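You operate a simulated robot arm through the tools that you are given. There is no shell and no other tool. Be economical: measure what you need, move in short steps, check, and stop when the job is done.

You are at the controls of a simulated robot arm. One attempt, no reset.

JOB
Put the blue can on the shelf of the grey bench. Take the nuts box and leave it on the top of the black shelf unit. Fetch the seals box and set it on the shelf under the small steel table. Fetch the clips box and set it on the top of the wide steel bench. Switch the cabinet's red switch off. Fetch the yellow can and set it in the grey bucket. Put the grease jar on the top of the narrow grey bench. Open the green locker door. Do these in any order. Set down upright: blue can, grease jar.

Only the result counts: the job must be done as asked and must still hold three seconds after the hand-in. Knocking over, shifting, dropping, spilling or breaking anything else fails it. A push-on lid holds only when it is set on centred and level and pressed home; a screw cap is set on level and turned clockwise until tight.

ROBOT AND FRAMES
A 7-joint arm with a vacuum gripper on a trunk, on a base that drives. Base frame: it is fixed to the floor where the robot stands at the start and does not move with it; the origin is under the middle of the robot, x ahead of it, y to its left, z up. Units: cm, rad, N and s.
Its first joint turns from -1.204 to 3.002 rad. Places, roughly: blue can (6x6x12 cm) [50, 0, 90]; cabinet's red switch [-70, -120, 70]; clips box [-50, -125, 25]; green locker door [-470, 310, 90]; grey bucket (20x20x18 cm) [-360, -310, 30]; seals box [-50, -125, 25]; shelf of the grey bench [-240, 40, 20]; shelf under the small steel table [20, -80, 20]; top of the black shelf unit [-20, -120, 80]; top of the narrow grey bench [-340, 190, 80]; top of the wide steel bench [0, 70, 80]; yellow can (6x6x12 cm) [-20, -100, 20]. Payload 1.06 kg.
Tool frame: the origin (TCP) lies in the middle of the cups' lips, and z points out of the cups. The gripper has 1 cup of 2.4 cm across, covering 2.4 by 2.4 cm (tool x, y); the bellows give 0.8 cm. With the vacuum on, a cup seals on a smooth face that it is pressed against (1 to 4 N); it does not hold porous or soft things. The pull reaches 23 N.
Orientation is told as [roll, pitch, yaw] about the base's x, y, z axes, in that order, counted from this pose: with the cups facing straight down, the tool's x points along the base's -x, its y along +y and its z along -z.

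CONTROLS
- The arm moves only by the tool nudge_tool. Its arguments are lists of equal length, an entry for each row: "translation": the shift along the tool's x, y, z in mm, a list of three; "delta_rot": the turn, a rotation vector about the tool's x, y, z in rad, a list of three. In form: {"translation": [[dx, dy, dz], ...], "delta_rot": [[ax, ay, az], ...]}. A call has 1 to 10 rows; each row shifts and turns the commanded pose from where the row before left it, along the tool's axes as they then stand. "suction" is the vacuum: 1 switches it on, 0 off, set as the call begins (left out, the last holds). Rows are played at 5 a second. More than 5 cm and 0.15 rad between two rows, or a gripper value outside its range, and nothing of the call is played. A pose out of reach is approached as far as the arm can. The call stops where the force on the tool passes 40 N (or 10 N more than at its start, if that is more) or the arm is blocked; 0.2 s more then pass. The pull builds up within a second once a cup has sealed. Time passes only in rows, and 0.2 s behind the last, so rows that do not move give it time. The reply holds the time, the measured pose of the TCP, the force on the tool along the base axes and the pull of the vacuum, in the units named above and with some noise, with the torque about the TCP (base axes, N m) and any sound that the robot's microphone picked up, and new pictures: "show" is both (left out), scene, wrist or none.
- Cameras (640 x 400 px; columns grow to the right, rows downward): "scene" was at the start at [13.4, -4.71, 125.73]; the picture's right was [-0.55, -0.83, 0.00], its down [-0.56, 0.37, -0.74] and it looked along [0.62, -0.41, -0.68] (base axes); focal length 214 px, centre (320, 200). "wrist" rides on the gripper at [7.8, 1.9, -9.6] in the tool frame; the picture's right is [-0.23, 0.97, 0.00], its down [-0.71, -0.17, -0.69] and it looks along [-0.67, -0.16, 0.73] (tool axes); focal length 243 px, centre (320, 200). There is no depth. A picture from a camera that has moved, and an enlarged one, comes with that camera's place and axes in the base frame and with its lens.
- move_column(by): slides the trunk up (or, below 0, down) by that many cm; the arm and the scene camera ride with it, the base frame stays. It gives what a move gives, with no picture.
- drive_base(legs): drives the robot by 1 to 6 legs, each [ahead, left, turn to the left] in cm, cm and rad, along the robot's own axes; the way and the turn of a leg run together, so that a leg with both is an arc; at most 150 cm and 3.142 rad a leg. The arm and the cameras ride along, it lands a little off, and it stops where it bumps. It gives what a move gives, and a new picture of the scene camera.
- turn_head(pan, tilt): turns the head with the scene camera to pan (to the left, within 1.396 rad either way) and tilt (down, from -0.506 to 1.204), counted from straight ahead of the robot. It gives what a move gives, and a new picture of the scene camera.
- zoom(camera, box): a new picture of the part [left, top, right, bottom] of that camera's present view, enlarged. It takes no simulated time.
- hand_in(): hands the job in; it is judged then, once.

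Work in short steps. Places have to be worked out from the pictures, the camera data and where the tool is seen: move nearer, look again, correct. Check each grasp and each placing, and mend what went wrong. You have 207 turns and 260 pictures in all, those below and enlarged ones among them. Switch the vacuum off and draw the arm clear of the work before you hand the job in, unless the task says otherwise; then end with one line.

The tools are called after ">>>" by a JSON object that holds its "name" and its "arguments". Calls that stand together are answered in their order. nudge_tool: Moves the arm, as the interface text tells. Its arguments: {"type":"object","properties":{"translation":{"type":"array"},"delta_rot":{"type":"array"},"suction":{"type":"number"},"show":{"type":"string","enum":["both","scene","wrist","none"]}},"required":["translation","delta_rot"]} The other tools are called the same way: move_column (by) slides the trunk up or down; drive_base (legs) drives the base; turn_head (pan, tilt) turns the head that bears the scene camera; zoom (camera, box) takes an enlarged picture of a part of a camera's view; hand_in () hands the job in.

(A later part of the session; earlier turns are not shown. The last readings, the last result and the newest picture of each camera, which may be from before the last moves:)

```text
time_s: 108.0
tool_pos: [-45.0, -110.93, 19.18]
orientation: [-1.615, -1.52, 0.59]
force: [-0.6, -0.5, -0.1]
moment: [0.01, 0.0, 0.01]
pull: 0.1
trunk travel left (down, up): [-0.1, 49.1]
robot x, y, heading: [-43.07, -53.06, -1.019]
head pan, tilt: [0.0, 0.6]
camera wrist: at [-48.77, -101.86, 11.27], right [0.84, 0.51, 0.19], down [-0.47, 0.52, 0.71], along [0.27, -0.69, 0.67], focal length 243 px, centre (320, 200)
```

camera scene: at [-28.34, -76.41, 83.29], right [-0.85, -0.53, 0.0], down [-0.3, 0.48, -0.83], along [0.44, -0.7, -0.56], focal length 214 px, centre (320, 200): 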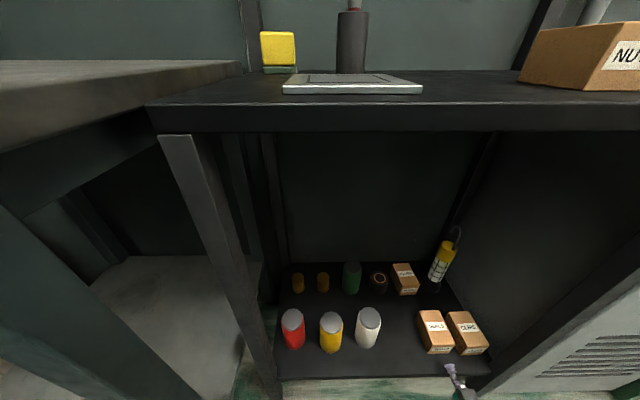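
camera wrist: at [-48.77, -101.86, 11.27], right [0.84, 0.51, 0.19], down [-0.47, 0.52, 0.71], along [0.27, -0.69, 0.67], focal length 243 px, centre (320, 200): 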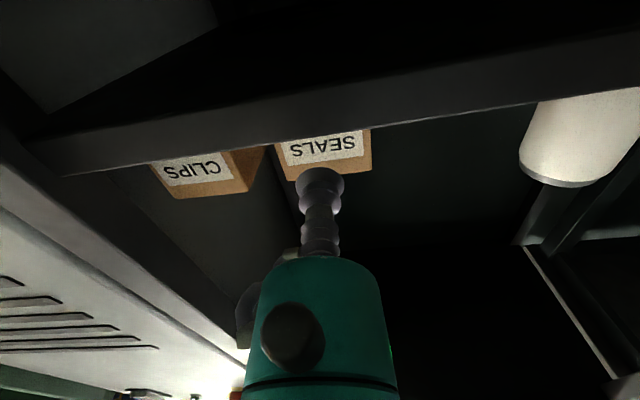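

Aligned with SEALS; about 3.5 cm to go. I advance with suction on.

>>> {"name": "nudge_tool", "arguments": {"translation": [[0, 0, 15], [0, 0, 12], [0, 0, 5], [0, 0, 4], [0, 0, 3], [0, 0, 3], [0, 0, 0], [0, 0, 0]], "delta_rot": [[0, 0, 0], [0, 0, 0], [0, 0, 0], [0, 0, 0], [0, 0, 0], [0, 0, 0], [0, 0, 0], [0, 0, 0]], "suction": 1, "show": "wrist"}}

```text
time_s: 109.8
tool_pos: [-42.81, -114.36, 19.3]
orientation: [-1.63, -1.519, 0.605]
force: [-1.9, 0.7, 4.1]
moment: [-0.04, -0.01, 0.0]
pull: 23.0
trunk travel left (down, up): [-0.1, 49.1]
robot x, y, heading: [-43.6, -52.86, -1.013]
head pan, tilt: [0.0, 0.6]
camera wrist: at [-46.65, -105.45, 11.37], right [0.84, 0.51, 0.19], down [-0.47, 0.52, 0.71], along [0.27, -0.69, 0.68], focal length 243 px, centre (320, 200)
```

wrist: 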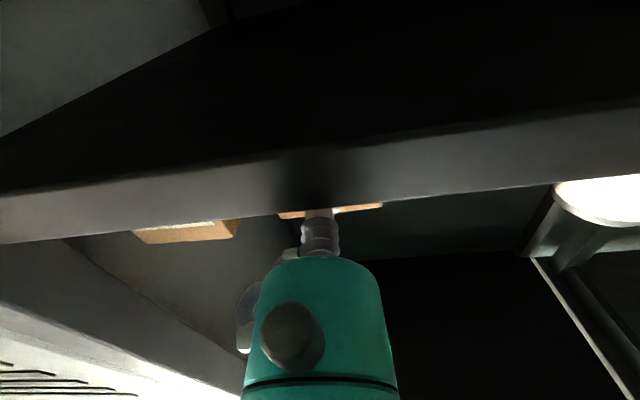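

Sealed. I lift 3 cm, back out, and look at the small table's lower shelf.

>>> {"name": "nudge_tool", "arguments": {"translation": [[-10, 0, 0], [-10, 0, 0], [-10, 0, 0], [0, 0, 0]], "delta_rot": [[0, 0, 0], [0, 0, 0], [0, 0, 0], [0, 0, 0]], "show": "none"}}

>>> {"name": "drive_base", "arguments": {"legs": [[-30, 0, 0]]}}

>>> {"name": "turn_head", "arguments": {"pan": 0.6, "tilt": 0.6}}

```text
time_s: 110.8
tool_pos: [-42.65, -114.32, 22.18]
orientation: [-1.598, -1.52, 0.573]
force: [0.5, 0.2, -2.7]
moment: [0.12, 0.06, 0.02]
pull: 22.9
trunk travel left (down, up): [-0.1, 49.1]
robot x, y, heading: [-43.06, -52.84, -1.018]
head pan, tilt: [0.0, 0.6]
```

```text
time_s: 112.8
tool_pos: [-58.49, -89.26, 22.07]
orientation: [-1.613, -1.522, 0.583]
force: [0.5, -0.5, -1.9]
moment: [0.07, 0.04, -0.02]
pull: 22.3
trunk travel left (down, up): [-0.1, 49.1]
robot x, y, heading: [-58.66, -27.9, -1.017]
head pan, tilt: [0.0, 0.6]
camera scene: at [-43.97, -51.33, 83.28], right [-0.85, -0.52, 0.0], down [-0.3, 0.48, -0.82], along [0.43, -0.7, -0.57], focal length 214 px, centre (320, 200)
```

scene: 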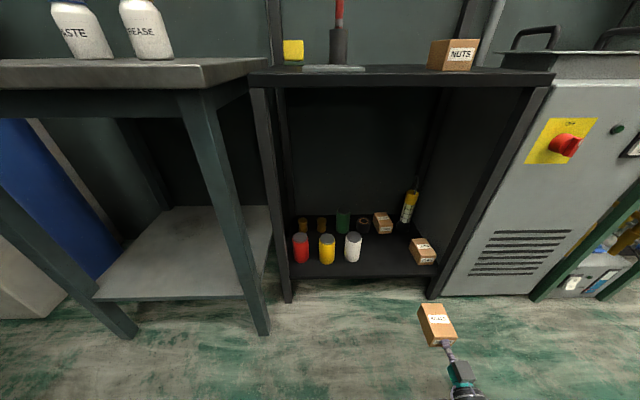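

```text
time_s: 113.8
tool_pos: [-58.32, -89.06, 22.18]
orientation: [-1.613, -1.519, 0.583]
force: [-0.7, 0.4, -2.1]
moment: [0.09, 0.06, -0.03]
pull: 22.7
trunk travel left (down, up): [-0.1, 49.1]
robot x, y, heading: [-58.9, -27.8, -1.014]
head pan, tilt: [0.6, 0.6]
camera scene: at [-40.54, -47.4, 83.28], right [-0.41, -0.91, 0.0], down [-0.52, 0.23, -0.83], along [0.75, -0.34, -0.56], focal length 214 px, centre (320, 200)
```

scene: 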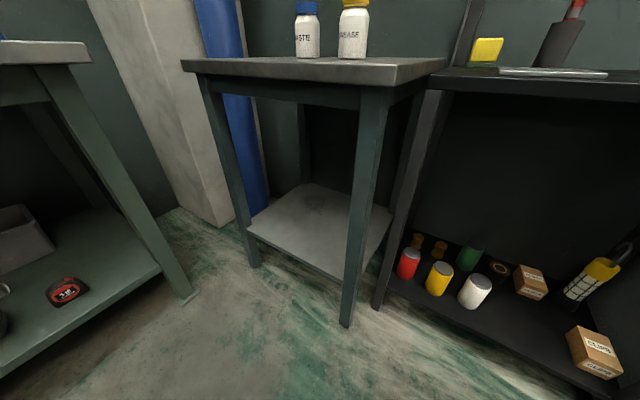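

The wide bench would be in the way of the body if I keep the tool this far right of the axis. I retract 6 cm and test shifting the tool leftwards.

>>> {"name": "nudge_tool", "arguments": {"translation": [[0, 0, -40], [-30, 0, -20], [-30, 40, 0], [0, 45, 0], [0, 45, 0], [0, 40, 0]], "delta_rot": [[0, 0, 0], [0, 0, 0], [0, 0, 0], [0, 0, 0], [0, 0, 0], [0, 0, 0]], "show": "scene"}}

```text
time_s: 115.2
tool_pos: [-58.4, -83.4, 27.71]
orientation: [-1.564, -1.542, 0.552]
force: [-0.4, -0.6, -1.7]
moment: [0.1, 0.06, 0.03]
pull: 23.3
out of reach, approached as far as the arm can: row 3, 4, 5, 6
trunk travel left (down, up): [-0.1, 49.1]
robot x, y, heading: [-58.97, -27.57, -1.02]
head pan, tilt: [0.6, 0.6]
camera scene: at [-40.53, -47.39, 83.28], right [-0.41, -0.91, 0.0], down [-0.52, 0.23, -0.83], along [0.75, -0.33, -0.56], focal length 214 px, centre (320, 200)
```

scene: 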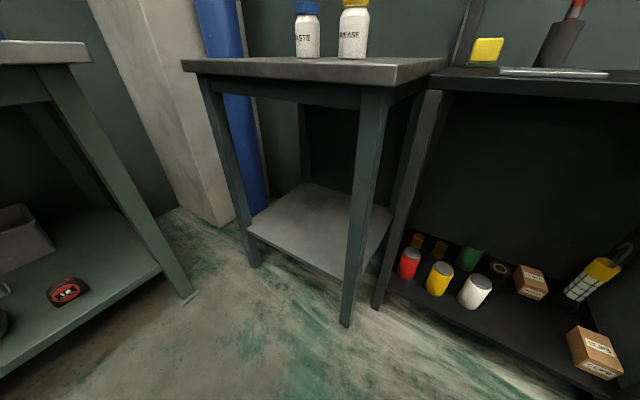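

Left shift is limited at about -29. I test instead yawing the tool right relative to the robot (so I can turn the base left).

>>> {"name": "nudge_tool", "arguments": {"translation": [[0, 0, 0], [0, 0, 0], [0, 0, 0], [0, 0, 0], [0, 0, 20], [0, 0, 20]], "delta_rot": [[0.12, 0, 0], [0.12, 0, 0], [0.12, 0, 0], [0.12, 0, 0], [0, 0, 0], [0, 0, 0]], "show": "scene"}}

```text
time_s: 116.6
tool_pos: [-74.79, -92.45, 28.24]
orientation: [-2.104, -1.523, 0.599]
force: [-0.2, -0.2, -2.3]
moment: [0.1, 0.02, 0.02]
pull: 22.8
out of reach, approached as far as the arm can: row 1, 2, 3, 4, 5
trunk travel left (down, up): [-0.1, 49.1]
robot x, y, heading: [-58.91, -27.88, -1.017]
head pan, tilt: [0.6, 0.6]
camera scene: at [-40.54, -47.39, 83.28], right [-0.41, -0.91, 0.0], down [-0.52, 0.23, -0.83], along [0.75, -0.33, -0.56], focal length 214 px, centre (320, 200)
```

scene: 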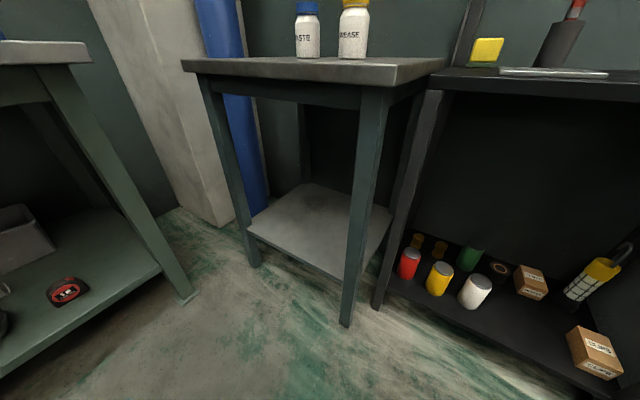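

Yaw-right pushes the tool too far out. Better: approach the table shelf obliquely with heading ≈ -0.5 and the tool straight ahead. I restore the tool yaw, back up and turn left.

>>> {"name": "nudge_tool", "arguments": {"translation": [[0, 0, -20], [0, 0, 0], [0, 0, 0], [0, 0, 0], [0, 0, 0]], "delta_rot": [[-0.12, 0, 0], [-0.12, 0, 0], [-0.12, 0, 0], [-0.12, 0, 0], [0, 0, 0]], "show": "none"}}

>>> {"name": "drive_base", "arguments": {"legs": [[-12, 0, 0], [0, 0, 0.517]]}}

```text
time_s: 117.8
tool_pos: [-74.86, -90.36, 28.16]
orientation: [-1.606, -1.521, 0.578]
force: [0.6, 0.5, -2.4]
moment: [0.07, 0.06, 0.01]
pull: 23.0
trunk travel left (down, up): [-0.1, 49.1]
robot x, y, heading: [-58.69, -27.94, -1.017]
head pan, tilt: [0.6, 0.6]
```

```text
time_s: 120.5
tool_pos: [-48.13, -80.0, 28.22]
orientation: [-1.612, -1.521, 1.097]
force: [0.3, 0.5, -1.8]
moment: [0.04, 0.1, 0.0]
pull: 22.9
trunk travel left (down, up): [-0.1, 49.1]
robot x, y, heading: [-65.07, -17.8, -0.504]
head pan, tilt: [0.6, 0.6]
camera scene: at [-39.5, -25.84, 83.28], right [0.1, -1.0, 0.0], down [-0.56, -0.05, -0.83], along [0.82, 0.08, -0.56], focal length 214 px, centre (320, 200)
```

scene: 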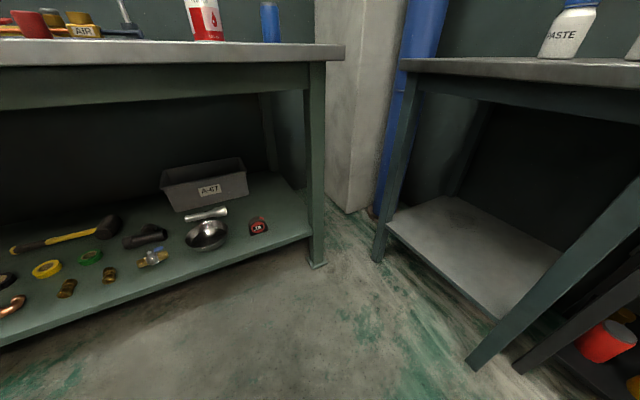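

>>> {"name": "nudge_tool", "arguments": {"translation": [[0, 45, 0], [0, 45, 0], [0, 45, 0], [0, 0, 40]], "delta_rot": [[0, 0, 0], [0, 0, 0], [0, 0, 0], [0, 0, 0]], "show": "none"}}

>>> {"name": "turn_head", "arguments": {"pan": -0.4, "tilt": 0.8}}

```text
time_s: 121.5
tool_pos: [-38.11, -70.34, 27.22]
orientation: [-1.599, -1.52, 1.084]
force: [0.1, -0.5, -3.1]
moment: [0.05, 0.1, -0.02]
pull: 22.6
trunk travel left (down, up): [-0.1, 49.1]
robot x, y, heading: [-64.98, -17.04, -0.508]
head pan, tilt: [0.6, 0.6]
```

```text
time_s: 122.8
tool_pos: [-38.1, -70.3, 27.26]
orientation: [-1.61, -1.52, 1.092]
force: [-0.3, -0.1, -3.2]
moment: [0.07, 0.11, -0.02]
pull: 22.9
trunk travel left (down, up): [-0.1, 49.1]
robot x, y, heading: [-64.78, -17.55, -0.503]
head pan, tilt: [-0.4, 0.799]
camera scene: at [-43.3, -33.02, 81.6], right [-0.79, -0.62, 0.0], down [-0.44, 0.56, -0.7], along [0.43, -0.55, -0.72], focal length 214 px, centre (320, 200)
```

scene: 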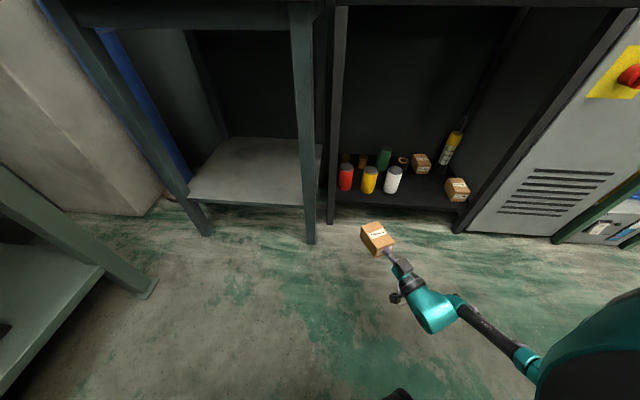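

I raise the box 2.5 cm, drive left, then partway in, and check the clearance to the leg and bench.

>>> {"name": "nudge_tool", "arguments": {"translation": [[-25, 0, 0]], "delta_rot": [[0, 0, 0]], "show": "none"}}

>>> {"name": "drive_base", "arguments": {"legs": [[0, 23.2, 0], [25, 0, 0]]}}

```text
time_s: 123.2
tool_pos: [-38.11, -70.06, 29.77]
orientation: [-1.614, -1.521, 1.099]
force: [0.4, -0.6, -2.2]
moment: [0.07, 0.09, -0.03]
pull: 23.4
trunk travel left (down, up): [-0.1, 49.1]
robot x, y, heading: [-65.43, -17.12, -0.505]
head pan, tilt: [-0.4, 0.799]
```

```text
time_s: 127.3
tool_pos: [-5.39, -61.66, 29.7]
orientation: [-1.61, -1.521, 1.086]
force: [0.1, 0.9, -2.1]
moment: [0.04, 0.1, -0.04]
pull: 23.0
trunk travel left (down, up): [-0.1, 49.1]
robot x, y, heading: [-31.96, -8.64, -0.51]
head pan, tilt: [-0.4, 0.799]
camera scene: at [-10.38, -24.53, 81.6], right [-0.79, -0.61, 0.0], down [-0.44, 0.57, -0.7], along [0.43, -0.55, -0.72], focal length 214 px, centre (320, 200)
```

scene: 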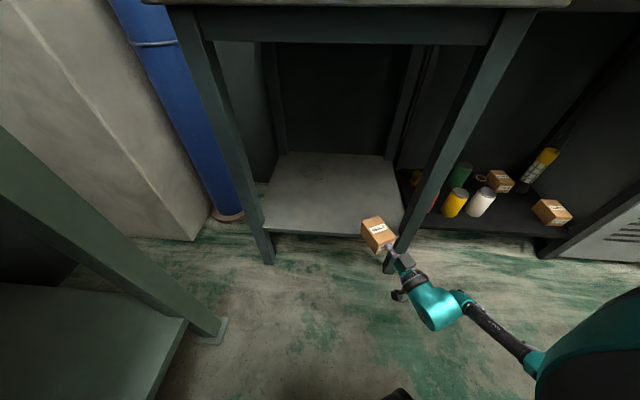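

>>> {"name": "drive_base", "arguments": {"legs": [[14, 0, 0]]}}

>>> {"name": "nudge_tool", "arguments": {"translation": [[20, 0, 0]], "delta_rot": [[0, 0, 0]], "show": "scene"}}

```text
time_s: 128.6
tool_pos: [6.78, -68.65, 29.85]
orientation: [-1.606, -1.522, 1.083]
force: [0.0, 0.5, -1.9]
moment: [0.05, 0.07, -0.02]
pull: 22.7
trunk travel left (down, up): [-0.1, 49.1]
robot x, y, heading: [-19.76, -15.6, -0.515]
head pan, tilt: [-0.4, 0.799]
camera scene: at [1.72, -31.41, 81.6], right [-0.79, -0.61, 0.0], down [-0.44, 0.57, -0.7], along [0.43, -0.55, -0.72], focal length 214 px, centre (320, 200)
```

scene: 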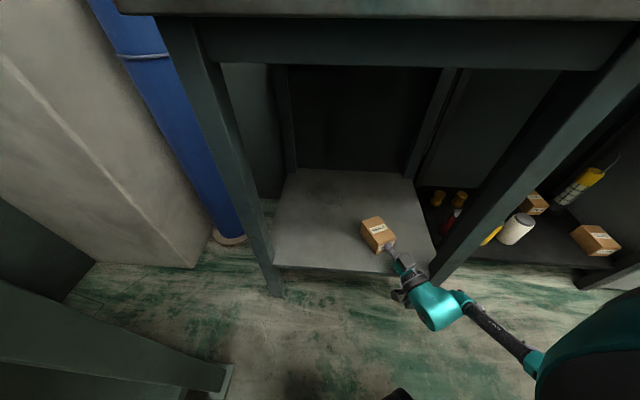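

```text
time_s: 129.0
tool_pos: [6.75, -68.8, 27.98]
orientation: [-1.718, -1.521, 1.195]
force: [-4.7, 2.5, 13.9]
moment: [0.08, 0.26, -0.06]
pull: 22.8
trunk travel left (down, up): [-0.1, 49.1]
robot x, y, heading: [-20.11, -15.71, -0.512]
head pan, tilt: [-0.4, 0.799]
camera scene: at [1.67, -31.34, 81.62], right [-0.79, -0.61, 0.0], down [-0.44, 0.57, -0.7], along [0.43, -0.55, -0.72], focal length 214 px, centre (320, 200)
```

scene: 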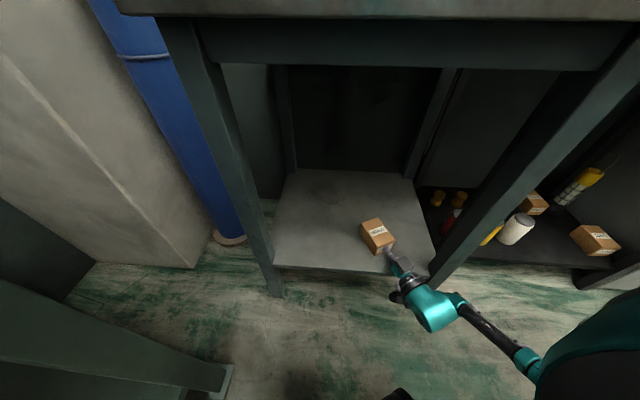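

Contact is felt with the cup at z=28 (shelf surface ≈25.4). I check with close views before releasing.

>>> {"name": "zoom", "arguments": {"camera": "wrist", "box": [120, 0, 520, 300]}}

>>> {"name": "zoom", "arguments": {"camera": "scene", "box": [300, 180, 460, 290]}}

```text
1.33 times, centred on (320, 150) of wrist
camera zoom: at [-0.92, -62.73, 20.02], right [0.49, 0.85, 0.19], down [-0.67, 0.23, 0.71], along [0.56, -0.47, 0.68], focal length 324 px, centre (320, 267)
```

zoom: 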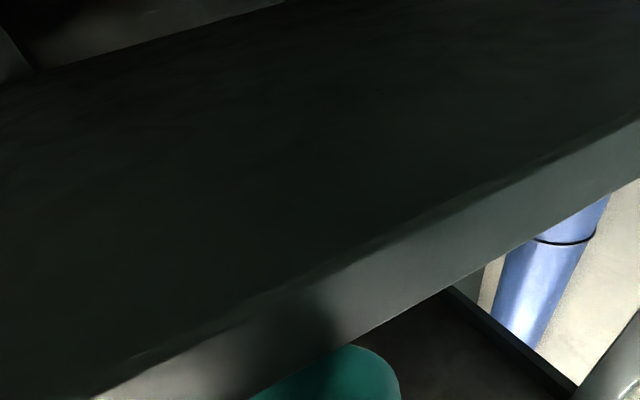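

```text
3.64 times, centred on (380, 235) of scene
camera zoom: at [1.67, -31.34, 81.62], right [-0.79, -0.61, 0.0], down [-0.44, 0.57, -0.7], along [0.43, -0.55, -0.72], focal length 780 px, centre (102, 73)
```

zoom: 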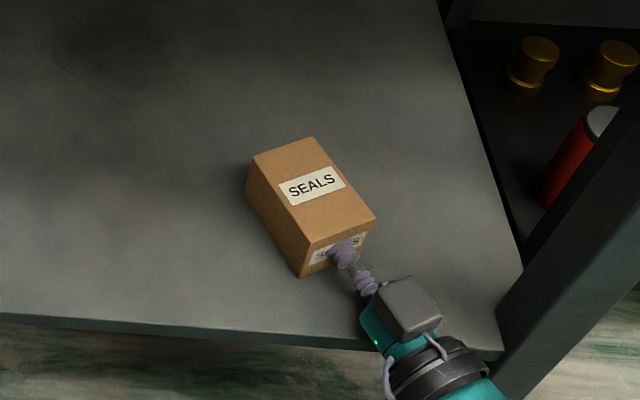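

The box sits on the shelf with the contact force acting at the box. I ease off, release and withdraw along the tool axis.

>>> {"name": "nudge_tool", "arguments": {"translation": [[-3, 0, 0], [0, 0, 0], [0, 0, 0], [0, 0, 0], [-2, 0, -10], [0, 0, -30], [0, 0, -40]], "delta_rot": [[0, 0, 0], [0, 0, 0], [0, 0, 0], [0, 0, 0], [0, 0, 0], [0, 0, 0], [0, 0, 0]], "suction": 0, "show": "scene"}}

```text
time_s: 130.6
tool_pos: [-0.17, -64.79, 28.32]
orientation: [-1.615, -1.521, 1.092]
force: [0.3, 0.3, 0.9]
moment: [0.04, -0.02, 0.0]
pull: 0.0
trunk travel left (down, up): [-0.1, 49.1]
robot x, y, heading: [-19.67, -15.58, -0.516]
head pan, tilt: [-0.4, 0.799]
camera scene: at [1.73, -31.4, 81.6], right [-0.79, -0.61, 0.0], down [-0.44, 0.57, -0.7], along [0.43, -0.55, -0.72], focal length 214 px, centre (320, 200)
```

scene: 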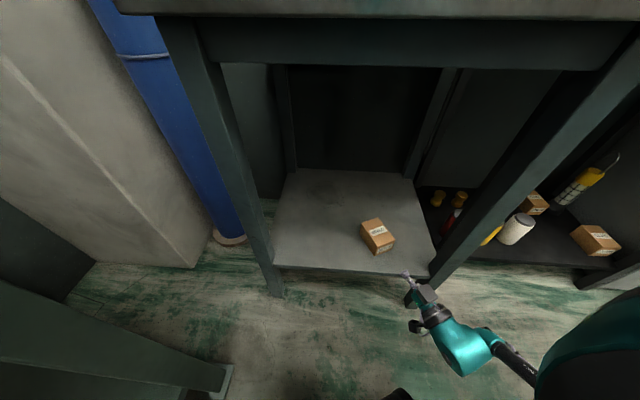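

SEALS is placed. Now CLIPS: back out, turn to face the shelf unit again, and shift right.

>>> {"name": "drive_base", "arguments": {"legs": [[-39, 0, 0], [0, 0, -0.5], [10, -29, 0]]}}

>>> {"name": "nudge_tool", "arguments": {"translation": [[45, 0, 0], [48, 0, 30], [0, 0, 40]], "delta_rot": [[0, 0, 0], [0, 0, 0], [0, 0, 0]], "show": "wrist"}}

```text
time_s: 137.2
tool_pos: [-79.17, -72.96, 28.29]
orientation: [-1.606, -1.52, 0.577]
force: [-0.1, -0.2, 0.4]
moment: [-0.01, 0.0, -0.02]
pull: 0.0
trunk travel left (down, up): [-0.1, 49.1]
robot x, y, heading: [-72.97, -20.22, -1.02]
head pan, tilt: [-0.4, 0.799]
camera scene: at [-61.31, -44.53, 81.6], right [-0.99, -0.15, 0.0], down [-0.11, 0.71, -0.7], along [0.11, -0.69, -0.72], focal length 214 px, centre (320, 200)
```

scene: 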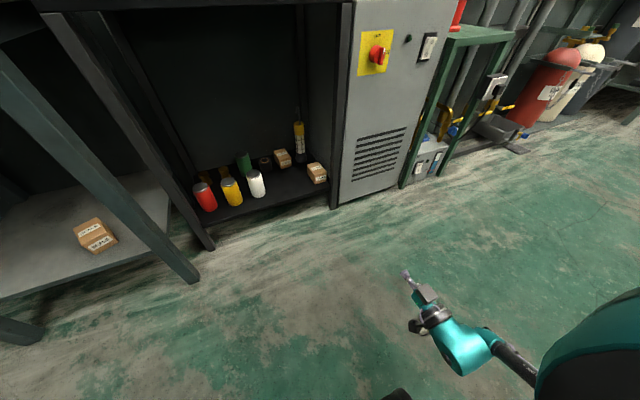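

```text
refused: row 2 steps farther than a row can; nothing moved
```

>>> {"name": "nudge_tool", "arguments": {"translation": [[45, 0, 0], [45, 0, 0], [3, 0, 40], [0, 0, 40]], "delta_rot": [[0, 0, 0], [0, 0, 0], [0, 0, 0], [0, 0, 0]], "show": "wrist"}}

```text
time_s: 138.2
tool_pos: [-75.28, -80.17, 19.13]
orientation: [-1.607, -1.52, 0.581]
force: [0.5, -0.3, 0.3]
moment: [0.03, -0.01, -0.01]
pull: 0.0
trunk travel left (down, up): [-0.1, 49.1]
robot x, y, heading: [-73.07, -20.14, -1.013]
head pan, tilt: [-0.4, 0.799]
camera wrist: at [-79.11, -71.25, 11.21], right [0.84, 0.51, 0.19], down [-0.47, 0.52, 0.71], along [0.27, -0.69, 0.67], focal length 243 px, centre (320, 200)
```

wrist: 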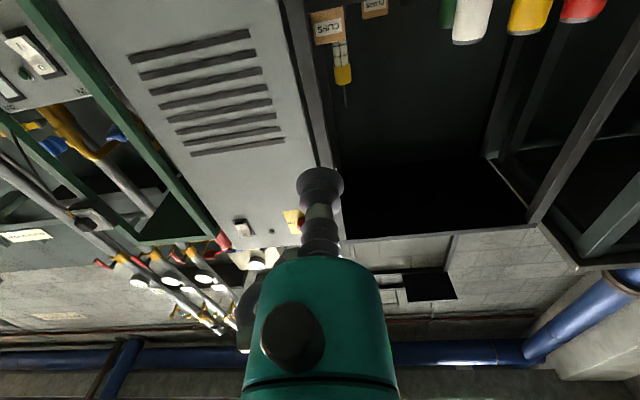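

CLIPS face at about (-50.7,-118.1,18.8). I drive in 42 cm with 0.9 cm left.

>>> {"name": "drive_base", "arguments": {"legs": [[42, 0.9, 0]]}}

>>> {"name": "nudge_tool", "arguments": {"translation": [[0, 0, 0]], "delta_rot": [[0, 0, 0]], "show": "wrist"}}

```text
time_s: 140.7
tool_pos: [-53.45, -114.55, 19.13]
orientation: [-1.603, -1.52, 0.572]
force: [0.3, -0.2, -0.2]
moment: [0.01, -0.02, -0.01]
pull: 0.1
trunk travel left (down, up): [-0.1, 49.1]
robot x, y, heading: [-50.12, -54.66, -1.021]
head pan, tilt: [-0.4, 0.799]
camera scene: at [-39.19, -79.04, 81.6], right [-0.99, -0.15, 0.0], down [-0.11, 0.71, -0.7], along [0.1, -0.69, -0.72], focal length 214 px, centre (320, 200)
```

scene: 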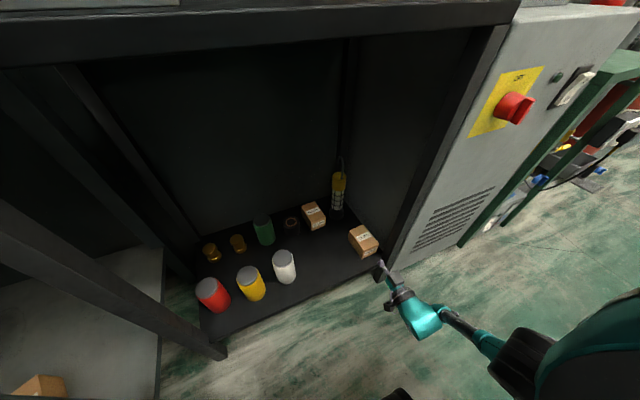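

```text
time_s: 141.1
tool_pos: [-53.5, -114.52, 19.17]
orientation: [-1.608, -1.519, 0.575]
force: [0.7, 0.2, -0.7]
moment: [0.02, -0.01, -0.01]
pull: 0.0
trunk travel left (down, up): [-0.1, 49.1]
robot x, y, heading: [-50.65, -55.18, -1.023]
head pan, tilt: [-0.4, 0.799]
camera wrist: at [-57.14, -105.63, 11.22], right [0.84, 0.5, 0.19], down [-0.47, 0.52, 0.71], along [0.26, -0.69, 0.67], focal length 243 px, centre (320, 200)
```

wrist: 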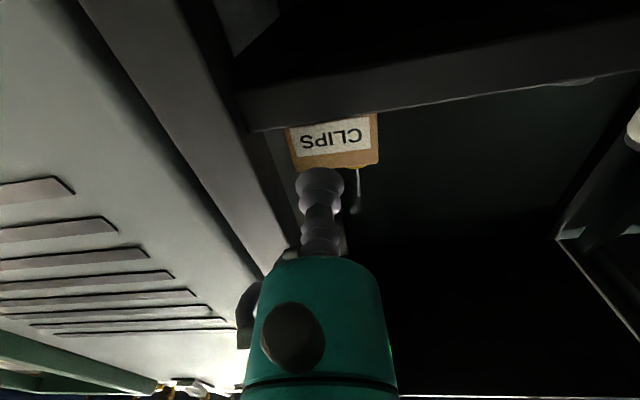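

>>> {"name": "nudge_tool", "arguments": {"translation": [[0, 6, 12], [0, 0, 12], [0, 0, 7], [0, 0, 4], [0, 0, 3], [0, 0, 3], [0, 0, 0], [0, 0, 0]], "delta_rot": [[0, 0, 0], [0, 0, 0], [0, 0, 0], [0, 0, 0], [0, 0, 0], [0, 0, 0], [0, 0, 0], [0, 0, 0]], "suction": 1, "show": "none"}}

```text
time_s: 142.9
tool_pos: [-50.84, -117.88, 19.11]
orientation: [-1.605, -1.521, 0.575]
force: [0.6, -0.3, 0.0]
moment: [-0.03, 0.0, 0.0]
pull: 0.1
trunk travel left (down, up): [-0.1, 49.1]
robot x, y, heading: [-50.68, -54.67, -1.023]
head pan, tilt: [-0.4, 0.799]
```

>>> {"name": "nudge_tool", "arguments": {"translation": [[0, 0, 4], [0, 0, 3], [0, 0, 3], [0, 0, 3], [0, 0, 0], [0, 0, 0]], "delta_rot": [[0, 0, 0], [0, 0, 0], [0, 0, 0], [0, 0, 0], [0, 0, 0], [0, 0, 0]], "show": "none"}}

```text
time_s: 144.3
tool_pos: [-50.03, -119.02, 19.09]
orientation: [-1.594, -1.521, 0.563]
force: [0.4, -0.7, -0.6]
moment: [0.04, -0.02, 0.03]
pull: 22.7
trunk travel left (down, up): [-0.1, 49.1]
robot x, y, heading: [-50.26, -54.78, -1.02]
head pan, tilt: [-0.4, 0.799]
```

CLIPS sealed. I lift, back out, and raise the trunk, then turn toward the wide bench.

>>> {"name": "nudge_tool", "arguments": {"translation": [[-10, 0, 0], [-10, 0, 0], [-10, 0, 0], [0, 0, 0]], "delta_rot": [[0, 0, 0], [0, 0, 0], [0, 0, 0], [0, 0, 0]], "show": "none"}}

>>> {"name": "drive_base", "arguments": {"legs": [[-48, 0, 0]]}}

>>> {"name": "move_column", "arguments": {"by": 40}}

>>> {"name": "nudge_tool", "arguments": {"translation": [[0, 0, 0]], "delta_rot": [[0, 0, 0]], "show": "wrist"}}

```text
time_s: 145.3
tool_pos: [-50.01, -118.84, 21.97]
orientation: [-1.594, -1.519, 0.559]
force: [0.3, -0.5, -1.5]
moment: [0.05, 0.04, -0.01]
pull: 22.9
trunk travel left (down, up): [-0.1, 49.1]
robot x, y, heading: [-50.6, -54.97, -1.018]
head pan, tilt: [-0.4, 0.799]
```

```text
time_s: 148.2
tool_pos: [-75.34, -77.36, 21.93]
orientation: [-1.6, -1.521, 0.569]
force: [0.4, -0.1, -2.7]
moment: [0.1, 0.06, -0.01]
pull: 23.2
trunk travel left (down, up): [-0.1, 49.1]
robot x, y, heading: [-75.82, -13.23, -1.021]
head pan, tilt: [-0.4, 0.799]
camera scene: at [-64.51, -37.65, 81.59], right [-0.99, -0.15, 0.0], down [-0.11, 0.71, -0.7], along [0.1, -0.69, -0.72], focal length 214 px, centre (320, 200)
```

scene: 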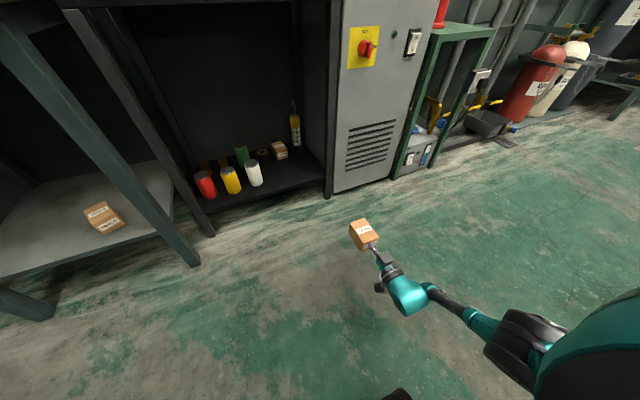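

```text
time_s: 152.0
tool_pos: [-73.21, -80.82, 68.22]
orientation: [-2.764, -1.439, 1.729]
force: [0.2, -0.2, -1.1]
moment: [0.07, 0.04, 0.03]
pull: 23.4
trunk travel left (down, up): [-40.1, 9.1]
robot x, y, heading: [-75.65, -13.79, -1.026]
head pan, tilt: [-0.4, 0.799]
```

```text
time_s: 152.4
tool_pos: [-73.15, -80.8, 68.31]
orientation: [-2.765, -1.438, 1.729]
force: [-0.6, -0.9, -1.8]
moment: [0.07, 0.05, -0.03]
pull: 22.9
trunk travel left (down, up): [-40.1, 9.1]
robot x, y, heading: [-76.1, -13.61, -1.023]
head pan, tilt: [-0.4, 0.799]
camera wrist: at [-76.48, -72.67, 59.3], right [0.83, 0.52, 0.19], down [-0.51, 0.59, 0.63], along [0.22, -0.62, 0.76], focal length 243 px, centre (320, 200)
```

wrist: 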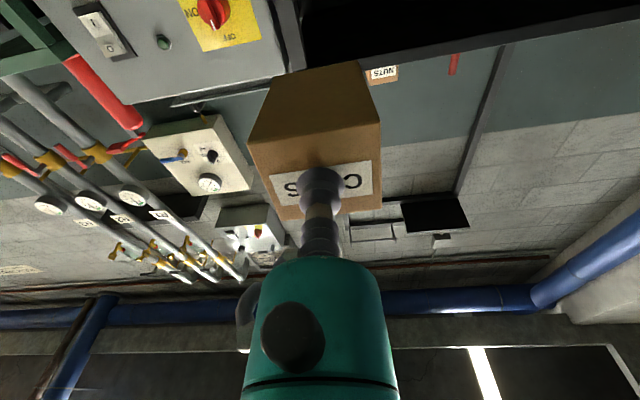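

I level and raise the tool, then back off a bit and turn to face the wide bench.

>>> {"name": "nudge_tool", "arguments": {"translation": [[-20, 0, 0], [-20, 0, 0], [-45, 0, 0], [-45, 0, 0], [-45, 0, 0], [-45, 0, 0], [-35, 0, 0]], "delta_rot": [[0, 0.06, 0], [0, 0.06, 0], [0, 0, 0], [0, 0, 0], [0, 0, 0], [0, 0, 0], [0, 0, 0]], "show": "none"}}

>>> {"name": "drive_base", "arguments": {"legs": [[-12, 0, 0], [0, 0, 1.58]]}}

>>> {"name": "turn_head", "arguments": {"pan": 0.0, "tilt": 0.65}}

```text
time_s: 154.0
tool_pos: [-72.43, -79.64, 93.75]
orientation: [-1.616, -1.523, 0.578]
force: [0.3, -0.2, -2.3]
moment: [0.11, 0.04, 0.0]
pull: 23.0
trunk travel left (down, up): [-40.1, 9.1]
robot x, y, heading: [-76.1, -13.46, -1.017]
head pan, tilt: [-0.4, 0.799]
```

```text
time_s: 159.1
tool_pos: [-15.67, -0.9, 93.67]
orientation: [-1.632, -1.522, 2.153]
force: [0.2, 0.1, -2.4]
moment: [-0.04, 0.12, -0.03]
pull: 23.3
trunk travel left (down, up): [-40.1, 9.1]
robot x, y, heading: [-82.08, -3.66, 0.536]
head pan, tilt: [-0.4, 0.799]
camera scene: at [-67.37, 1.27, 122.45], right [0.14, -0.99, 0.0], down [-0.71, -0.1, -0.7], along [0.69, 0.1, -0.72], focal length 214 px, centre (320, 200)
```

scene: 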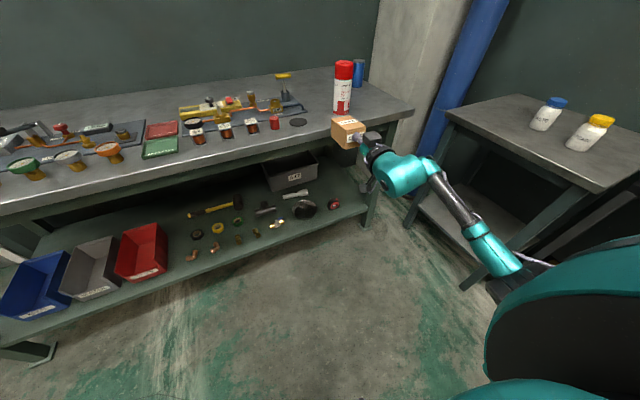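

```text
time_s: 159.9
tool_pos: [-15.63, -0.91, 93.73]
orientation: [-1.63, -1.521, 2.149]
force: [0.2, -0.1, -1.3]
moment: [-0.06, 0.12, -0.03]
pull: 23.0
trunk travel left (down, up): [-40.1, 9.1]
robot x, y, heading: [-82.12, -3.49, 0.543]
head pan, tilt: [0.0, 0.649]
camera scene: at [-67.9, 4.59, 123.71], right [0.51, -0.86, 0.0], down [-0.52, -0.31, -0.8], along [0.68, 0.41, -0.6], focal length 214 px, centre (320, 200)
```

scene: 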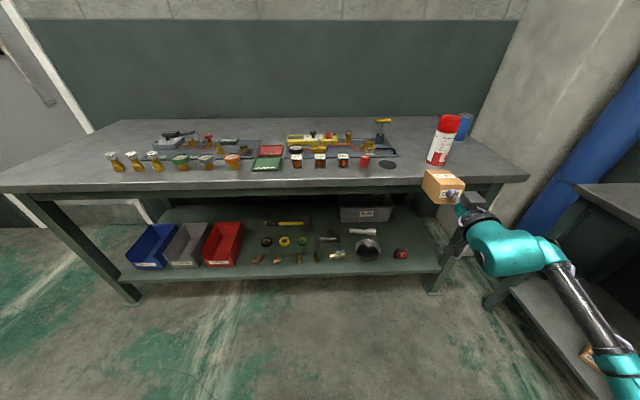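

A free gap lies between the black disc and the spray can near the front edge. I drive so the box goes there, stopping 4 cm short to check.

>>> {"name": "drive_base", "arguments": {"legs": [[0, -5.4, 0], [20.4, 0, 0]]}}

>>> {"name": "turn_head", "arguments": {"pan": -0.4, "tilt": 0.75}}

>>> {"name": "zoom", "arguments": {"camera": "scene", "box": [200, 60, 440, 210]}}

```text
time_s: 162.3
tool_pos: [4.63, 4.9, 93.75]
orientation: [-1.617, -1.522, 2.138]
force: [0.4, 0.1, -2.5]
moment: [-0.04, 0.11, 0.0]
pull: 23.0
trunk travel left (down, up): [-40.1, 9.1]
robot x, y, heading: [-61.8, 2.44, 0.536]
head pan, tilt: [0.0, 0.649]
camera scene: at [-47.57, 10.47, 123.7], right [0.51, -0.86, 0.0], down [-0.52, -0.31, -0.8], along [0.68, 0.41, -0.61], focal length 214 px, centre (320, 200)
```

scene: 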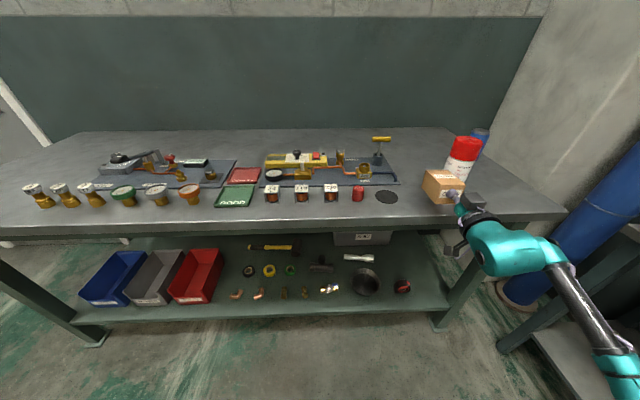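

```text
time_s: 163.2
tool_pos: [4.57, 4.78, 93.74]
orientation: [-1.625, -1.521, 2.144]
force: [0.0, 0.7, -1.4]
moment: [-0.08, 0.13, -0.01]
pull: 22.8
trunk travel left (down, up): [-40.1, 9.1]
robot x, y, heading: [-62.11, 1.97, 0.536]
head pan, tilt: [-0.4, 0.75]
camera scene: at [-46.87, 7.14, 122.85], right [0.14, -0.99, 0.0], down [-0.68, -0.09, -0.73], along [0.72, 0.1, -0.68], focal length 214 px, centre (320, 200)
```

scene: 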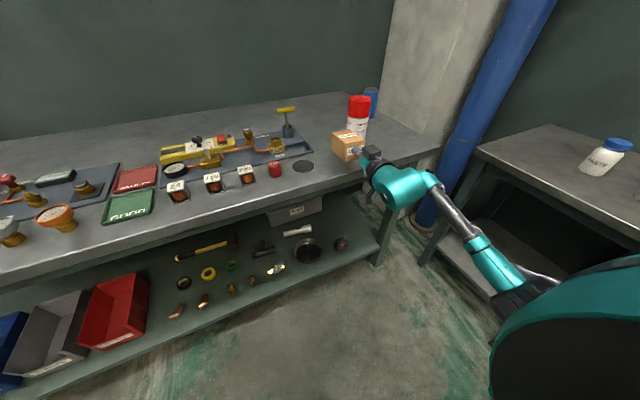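

```text
2.67 times, centred on (320, 135) of scene
camera zoom: at [-46.87, 7.14, 122.85], right [0.14, -0.99, 0.0], down [-0.68, -0.09, -0.73], along [0.72, 0.1, -0.68], focal length 572 px, centre (320, 373)
```

zoom: 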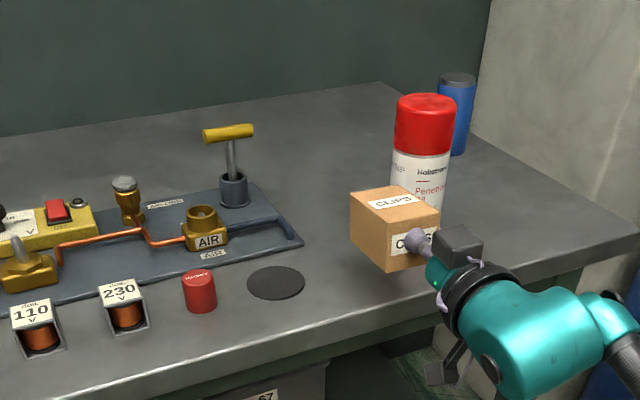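

Clearances look fine. I drive 3.3 cm in and lower the box.

>>> {"name": "drive_base", "arguments": {"legs": [[3.3, 0, 0]]}}

>>> {"name": "nudge_tool", "arguments": {"translation": [[40, 0, 0], [15, 0, 0], [10, 0, 0], [5, 0, 0], [4, 0, 0]], "delta_rot": [[0, 0, 0], [0, 0, 0], [0, 0, 0], [0, 0, 0], [0, 0, 0]], "show": "none"}}

>>> {"name": "zoom", "arguments": {"camera": "scene", "box": [200, 60, 440, 210]}}

```text
time_s: 164.0
tool_pos: [7.55, 6.6, 93.69]
orientation: [-1.611, -1.523, 2.13]
force: [0.7, 0.2, -1.9]
moment: [-0.05, 0.09, 0.01]
pull: 22.8
trunk travel left (down, up): [-40.1, 9.1]
robot x, y, heading: [-58.98, 4.35, 0.537]
head pan, tilt: [-0.4, 0.75]
camera scene: at [-44.0, 8.83, 122.84], right [0.14, -0.99, 0.0], down [-0.68, -0.09, -0.73], along [0.72, 0.1, -0.68], focal length 214 px, centre (320, 200)
```

scene: 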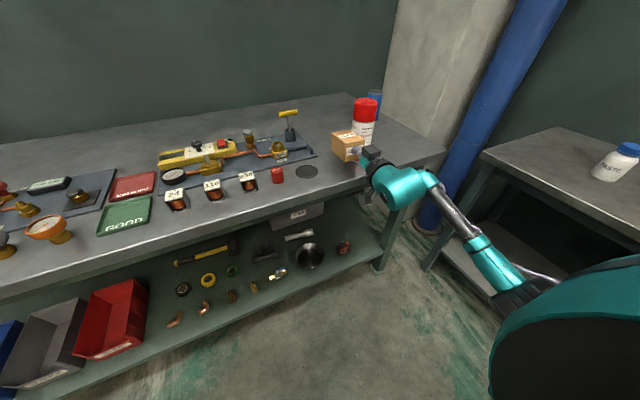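

```text
time_s: 165.2
tool_pos: [7.49, 6.29, 86.37]
orientation: [-1.619, -1.522, 2.138]
force: [-4.0, -1.6, 8.5]
moment: [-0.03, 0.13, 0.0]
pull: 23.3
trunk travel left (down, up): [-40.1, 9.1]
robot x, y, heading: [-58.9, 4.23, 0.534]
head pan, tilt: [-0.4, 0.75]
```

```text
2.67 times, centred on (320, 135) of scene
camera zoom: at [-44.2, 8.78, 122.86], right [0.14, -0.99, 0.0], down [-0.68, -0.09, -0.73], along [0.73, 0.1, -0.68], focal length 572 px, centre (320, 373)
```

zoom: 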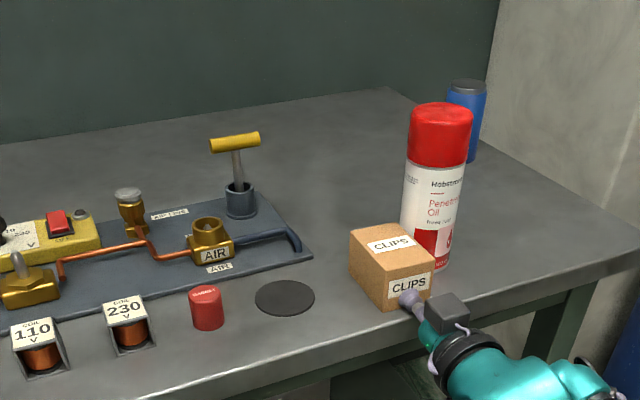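

In contact, spray can untouched. I release and withdraw.

>>> {"name": "nudge_tool", "arguments": {"translation": [[-3, 0, 0], [0, 0, 0], [0, 0, 0], [0, 0, 0], [-2, 0, -10], [0, 0, -30], [0, 0, -40], [-40, 0, 0]], "delta_rot": [[0, 0, 0], [0, 0, 0], [0, 0, 0], [0, 0, 0], [0, 0, 0], [0, 0, 0], [0, 0, 0], [0, 0, 0]], "suction": 0, "show": "scene"}}

```text
time_s: 167.0
tool_pos: [0.69, 2.56, 90.7]
orientation: [-1.617, -1.52, 2.137]
force: [0.4, -0.7, 0.6]
moment: [-0.01, 0.02, 0.02]
pull: 0.1
trunk travel left (down, up): [-40.1, 9.1]
robot x, y, heading: [-59.06, 4.11, 0.534]
head pan, tilt: [-0.4, 0.75]
camera scene: at [-44.07, 8.8, 122.85], right [0.14, -0.99, 0.0], down [-0.68, -0.09, -0.73], along [0.72, 0.1, -0.68], focal length 214 px, centre (320, 200)
```

scene: 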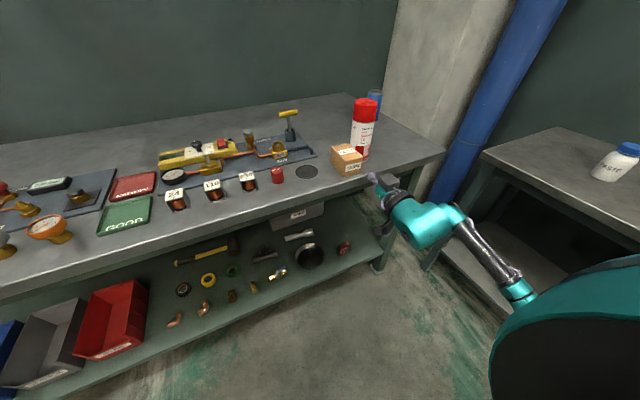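

CLIPS is placed. For the blue can I want the wrist camera above the tool, so I try rolling the tool half a turn about its own axis.

>>> {"name": "nudge_tool", "arguments": {"translation": [[0, 0, -30], [0, 0, 0], [0, 0, 0], [0, 0, 0], [0, 0, 0], [0, 0, 0], [0, 0, 0], [0, 0, 0], [0, 0, 0], [0, 0, 0]], "delta_rot": [[0, 0, 0.14], [0, 0, 0.14], [0, 0, 0.14], [0, 0, 0.14], [0, 0, 0.14], [0, 0, 0.14], [0, 0, 0.14], [0, 0, 0.14], [0, 0, 0.14], [0, 0, 0.14]], "show": "none"}}

>>> {"name": "nudge_tool", "arguments": {"translation": [[0, 0, 0], [0, 0, 0], [0, 0, 0], [0, 0, 0], [0, 0, 0], [0, 0, 0], [0, 0, 0], [0, 0, 0], [0, 0, 0], [0, 0, 0]], "delta_rot": [[0, 0, 0.145], [0, 0, 0.145], [0, 0, 0.145], [0, 0, 0.145], [0, 0, 0.145], [0, 0, 0.145], [0, 0, 0.145], [0, 0, 0.145], [0, 0, 0.145], [0, 0, 0.145]], "show": "wrist"}}

```text
time_s: 169.2
tool_pos: [-2.02, 0.88, 90.78]
orientation: [1.575, -0.216, -1.051]
force: [0.2, 0.5, 0.4]
moment: [0.0, -0.01, 0.0]
pull: 0.2
trunk travel left (down, up): [-40.1, 9.1]
robot x, y, heading: [-58.84, 3.95, 0.54]
head pan, tilt: [-0.4, 0.75]
```

```text
time_s: 171.4
tool_pos: [-2.18, 1.02, 90.79]
orientation: [1.579, 1.235, -1.046]
force: [0.6, -0.5, 0.1]
moment: [-0.03, -0.02, -0.01]
pull: 0.0
trunk travel left (down, up): [-40.1, 9.1]
robot x, y, heading: [-58.86, 3.84, 0.536]
head pan, tilt: [-0.4, 0.75]
camera wrist: at [-10.95, -3.1, 98.81], right [0.49, -0.86, 0.1], down [-0.56, -0.4, -0.73], along [0.67, 0.3, -0.68], focal length 243 px, centre (320, 200)
```

wrist: 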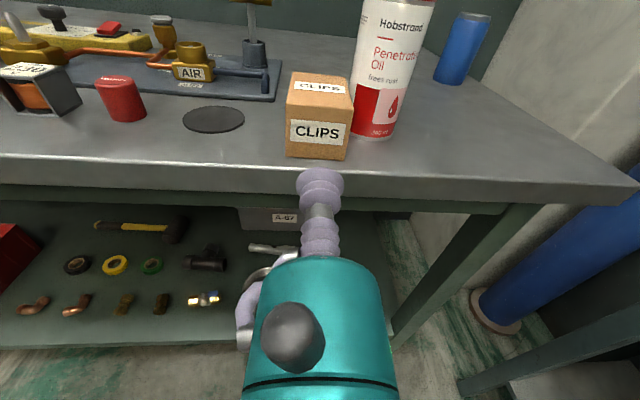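

The roll works and gives an upright view from above. I finish the roll, then drive right 29 cm and forward 26 cm toward the blue can.

>>> {"name": "nudge_tool", "arguments": {"translation": [[0, 0, 0], [0, 0, 0]], "delta_rot": [[0, 0, 0.145], [0, 0, 0.145]], "show": "none"}}

>>> {"name": "drive_base", "arguments": {"legs": [[0, -29, 0], [26, 0, 0]]}}

>>> {"name": "nudge_tool", "arguments": {"translation": [[0, 0, 0]], "delta_rot": [[0, 0, 0]], "show": "wrist"}}

```text
time_s: 172.0
tool_pos: [-2.09, 0.88, 90.75]
orientation: [1.634, 1.524, -0.991]
force: [0.7, -0.3, 0.6]
moment: [-0.03, 0.0, -0.01]
pull: 0.1
trunk travel left (down, up): [-40.1, 9.1]
robot x, y, heading: [-58.83, 4.39, 0.535]
head pan, tilt: [-0.4, 0.75]
```

```text
time_s: 176.6
tool_pos: [34.97, -10.44, 90.87]
orientation: [1.665, 1.519, -0.958]
force: [0.8, -0.5, 0.4]
moment: [0.02, -0.03, 0.03]
pull: 0.0
trunk travel left (down, up): [-40.1, 9.1]
robot x, y, heading: [-21.93, -7.3, 0.534]
head pan, tilt: [-0.4, 0.75]
camera scene: at [-7.12, -2.48, 122.87], right [0.13, -0.99, 0.0], down [-0.68, -0.09, -0.73], along [0.73, 0.1, -0.68], focal length 214 px, centre (320, 200)
```

scene: 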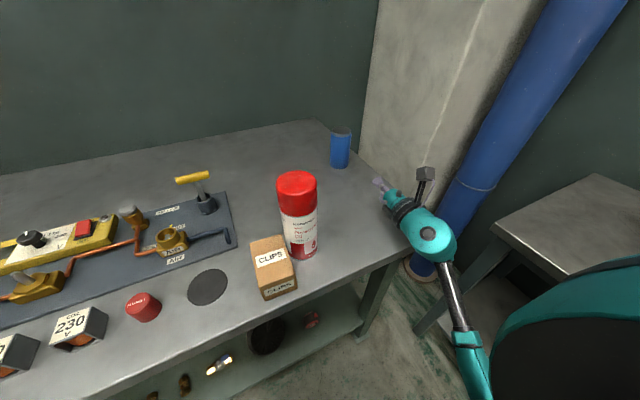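

```text
time_s: 177.0
tool_pos: [34.93, -10.51, 90.84]
orientation: [1.669, 1.52, -0.958]
force: [0.4, 0.2, 0.2]
moment: [-0.01, 0.03, 0.0]
pull: 0.0
trunk travel left (down, up): [-40.1, 9.1]
robot x, y, heading: [-22.17, -7.73, 0.528]
head pan, tilt: [-0.4, 0.75]
camera wrist: at [27.12, -16.49, 98.81], right [0.49, -0.85, -0.19], down [-0.66, -0.22, -0.72], along [0.57, 0.47, -0.67], focal length 243 px, centre (320, 200)
```

wrist: 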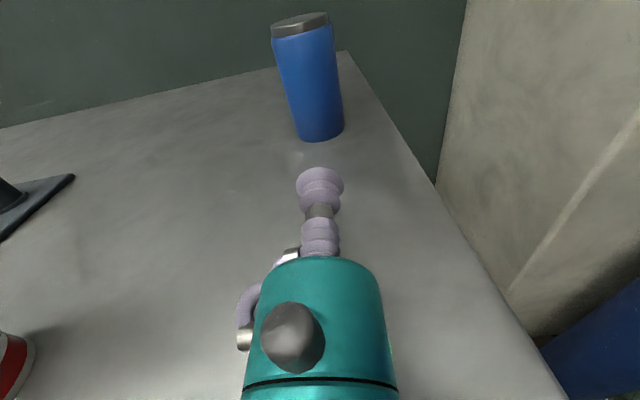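

The can's axis is about 1.4 cm left of the tool line and its surface about 16.5 cm ahead. I drive 10 cm and correct sideways.

>>> {"name": "drive_base", "arguments": {"legs": [[10, 0, 0]]}}

>>> {"name": "nudge_tool", "arguments": {"translation": [[0, -14, 10], [0, 0, 15]], "delta_rot": [[0, 0, 0], [0, 0, 0]], "show": "wrist"}}

```text
time_s: 178.1
tool_pos: [40.38, -7.37, 94.49]
orientation: [2.276, 1.455, -0.374]
force: [-0.3, 0.4, -0.1]
moment: [0.01, 0.01, -0.05]
pull: 0.1
trunk travel left (down, up): [-40.1, 9.1]
robot x, y, heading: [-13.17, -1.95, 0.526]
head pan, tilt: [-0.4, 0.75]
camera scene: at [-2.11, 1.48, 123.32], right [0.12, -0.99, 0.0], down [-0.65, -0.08, -0.75], along [0.75, 0.1, -0.66], focal length 214 px, centre (320, 200)
```

scene: 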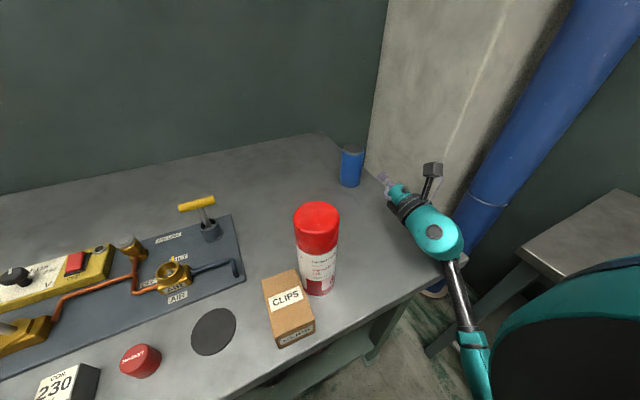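

```text
time_s: 178.9
tool_pos: [41.66, -6.94, 95.42]
orientation: [2.224, 1.42, -0.459]
force: [-0.1, 0.1, 0.5]
moment: [0.01, 0.03, -0.01]
pull: 0.0
trunk travel left (down, up): [-40.1, 9.1]
robot x, y, heading: [-14.11, -2.56, 0.509]
head pan, tilt: [-0.4, 0.75]
stopped in row 2: the arm was blocked; the commanded pose is now the measured one
camera wrist: at [32.7, -12.28, 102.54], right [0.45, -0.88, -0.12], down [-0.59, -0.2, -0.78], along [0.67, 0.42, -0.61], focal length 243 px, centre (320, 200)
```

wrist: 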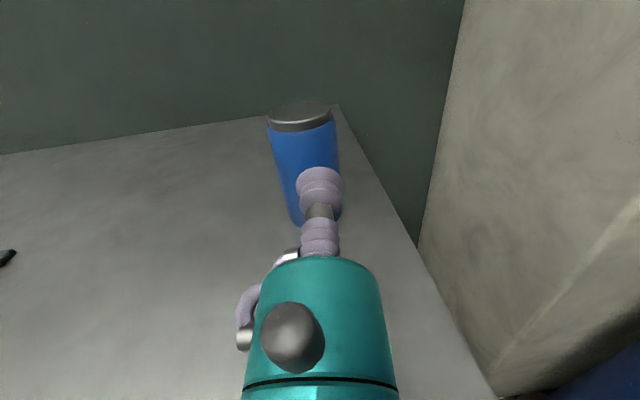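

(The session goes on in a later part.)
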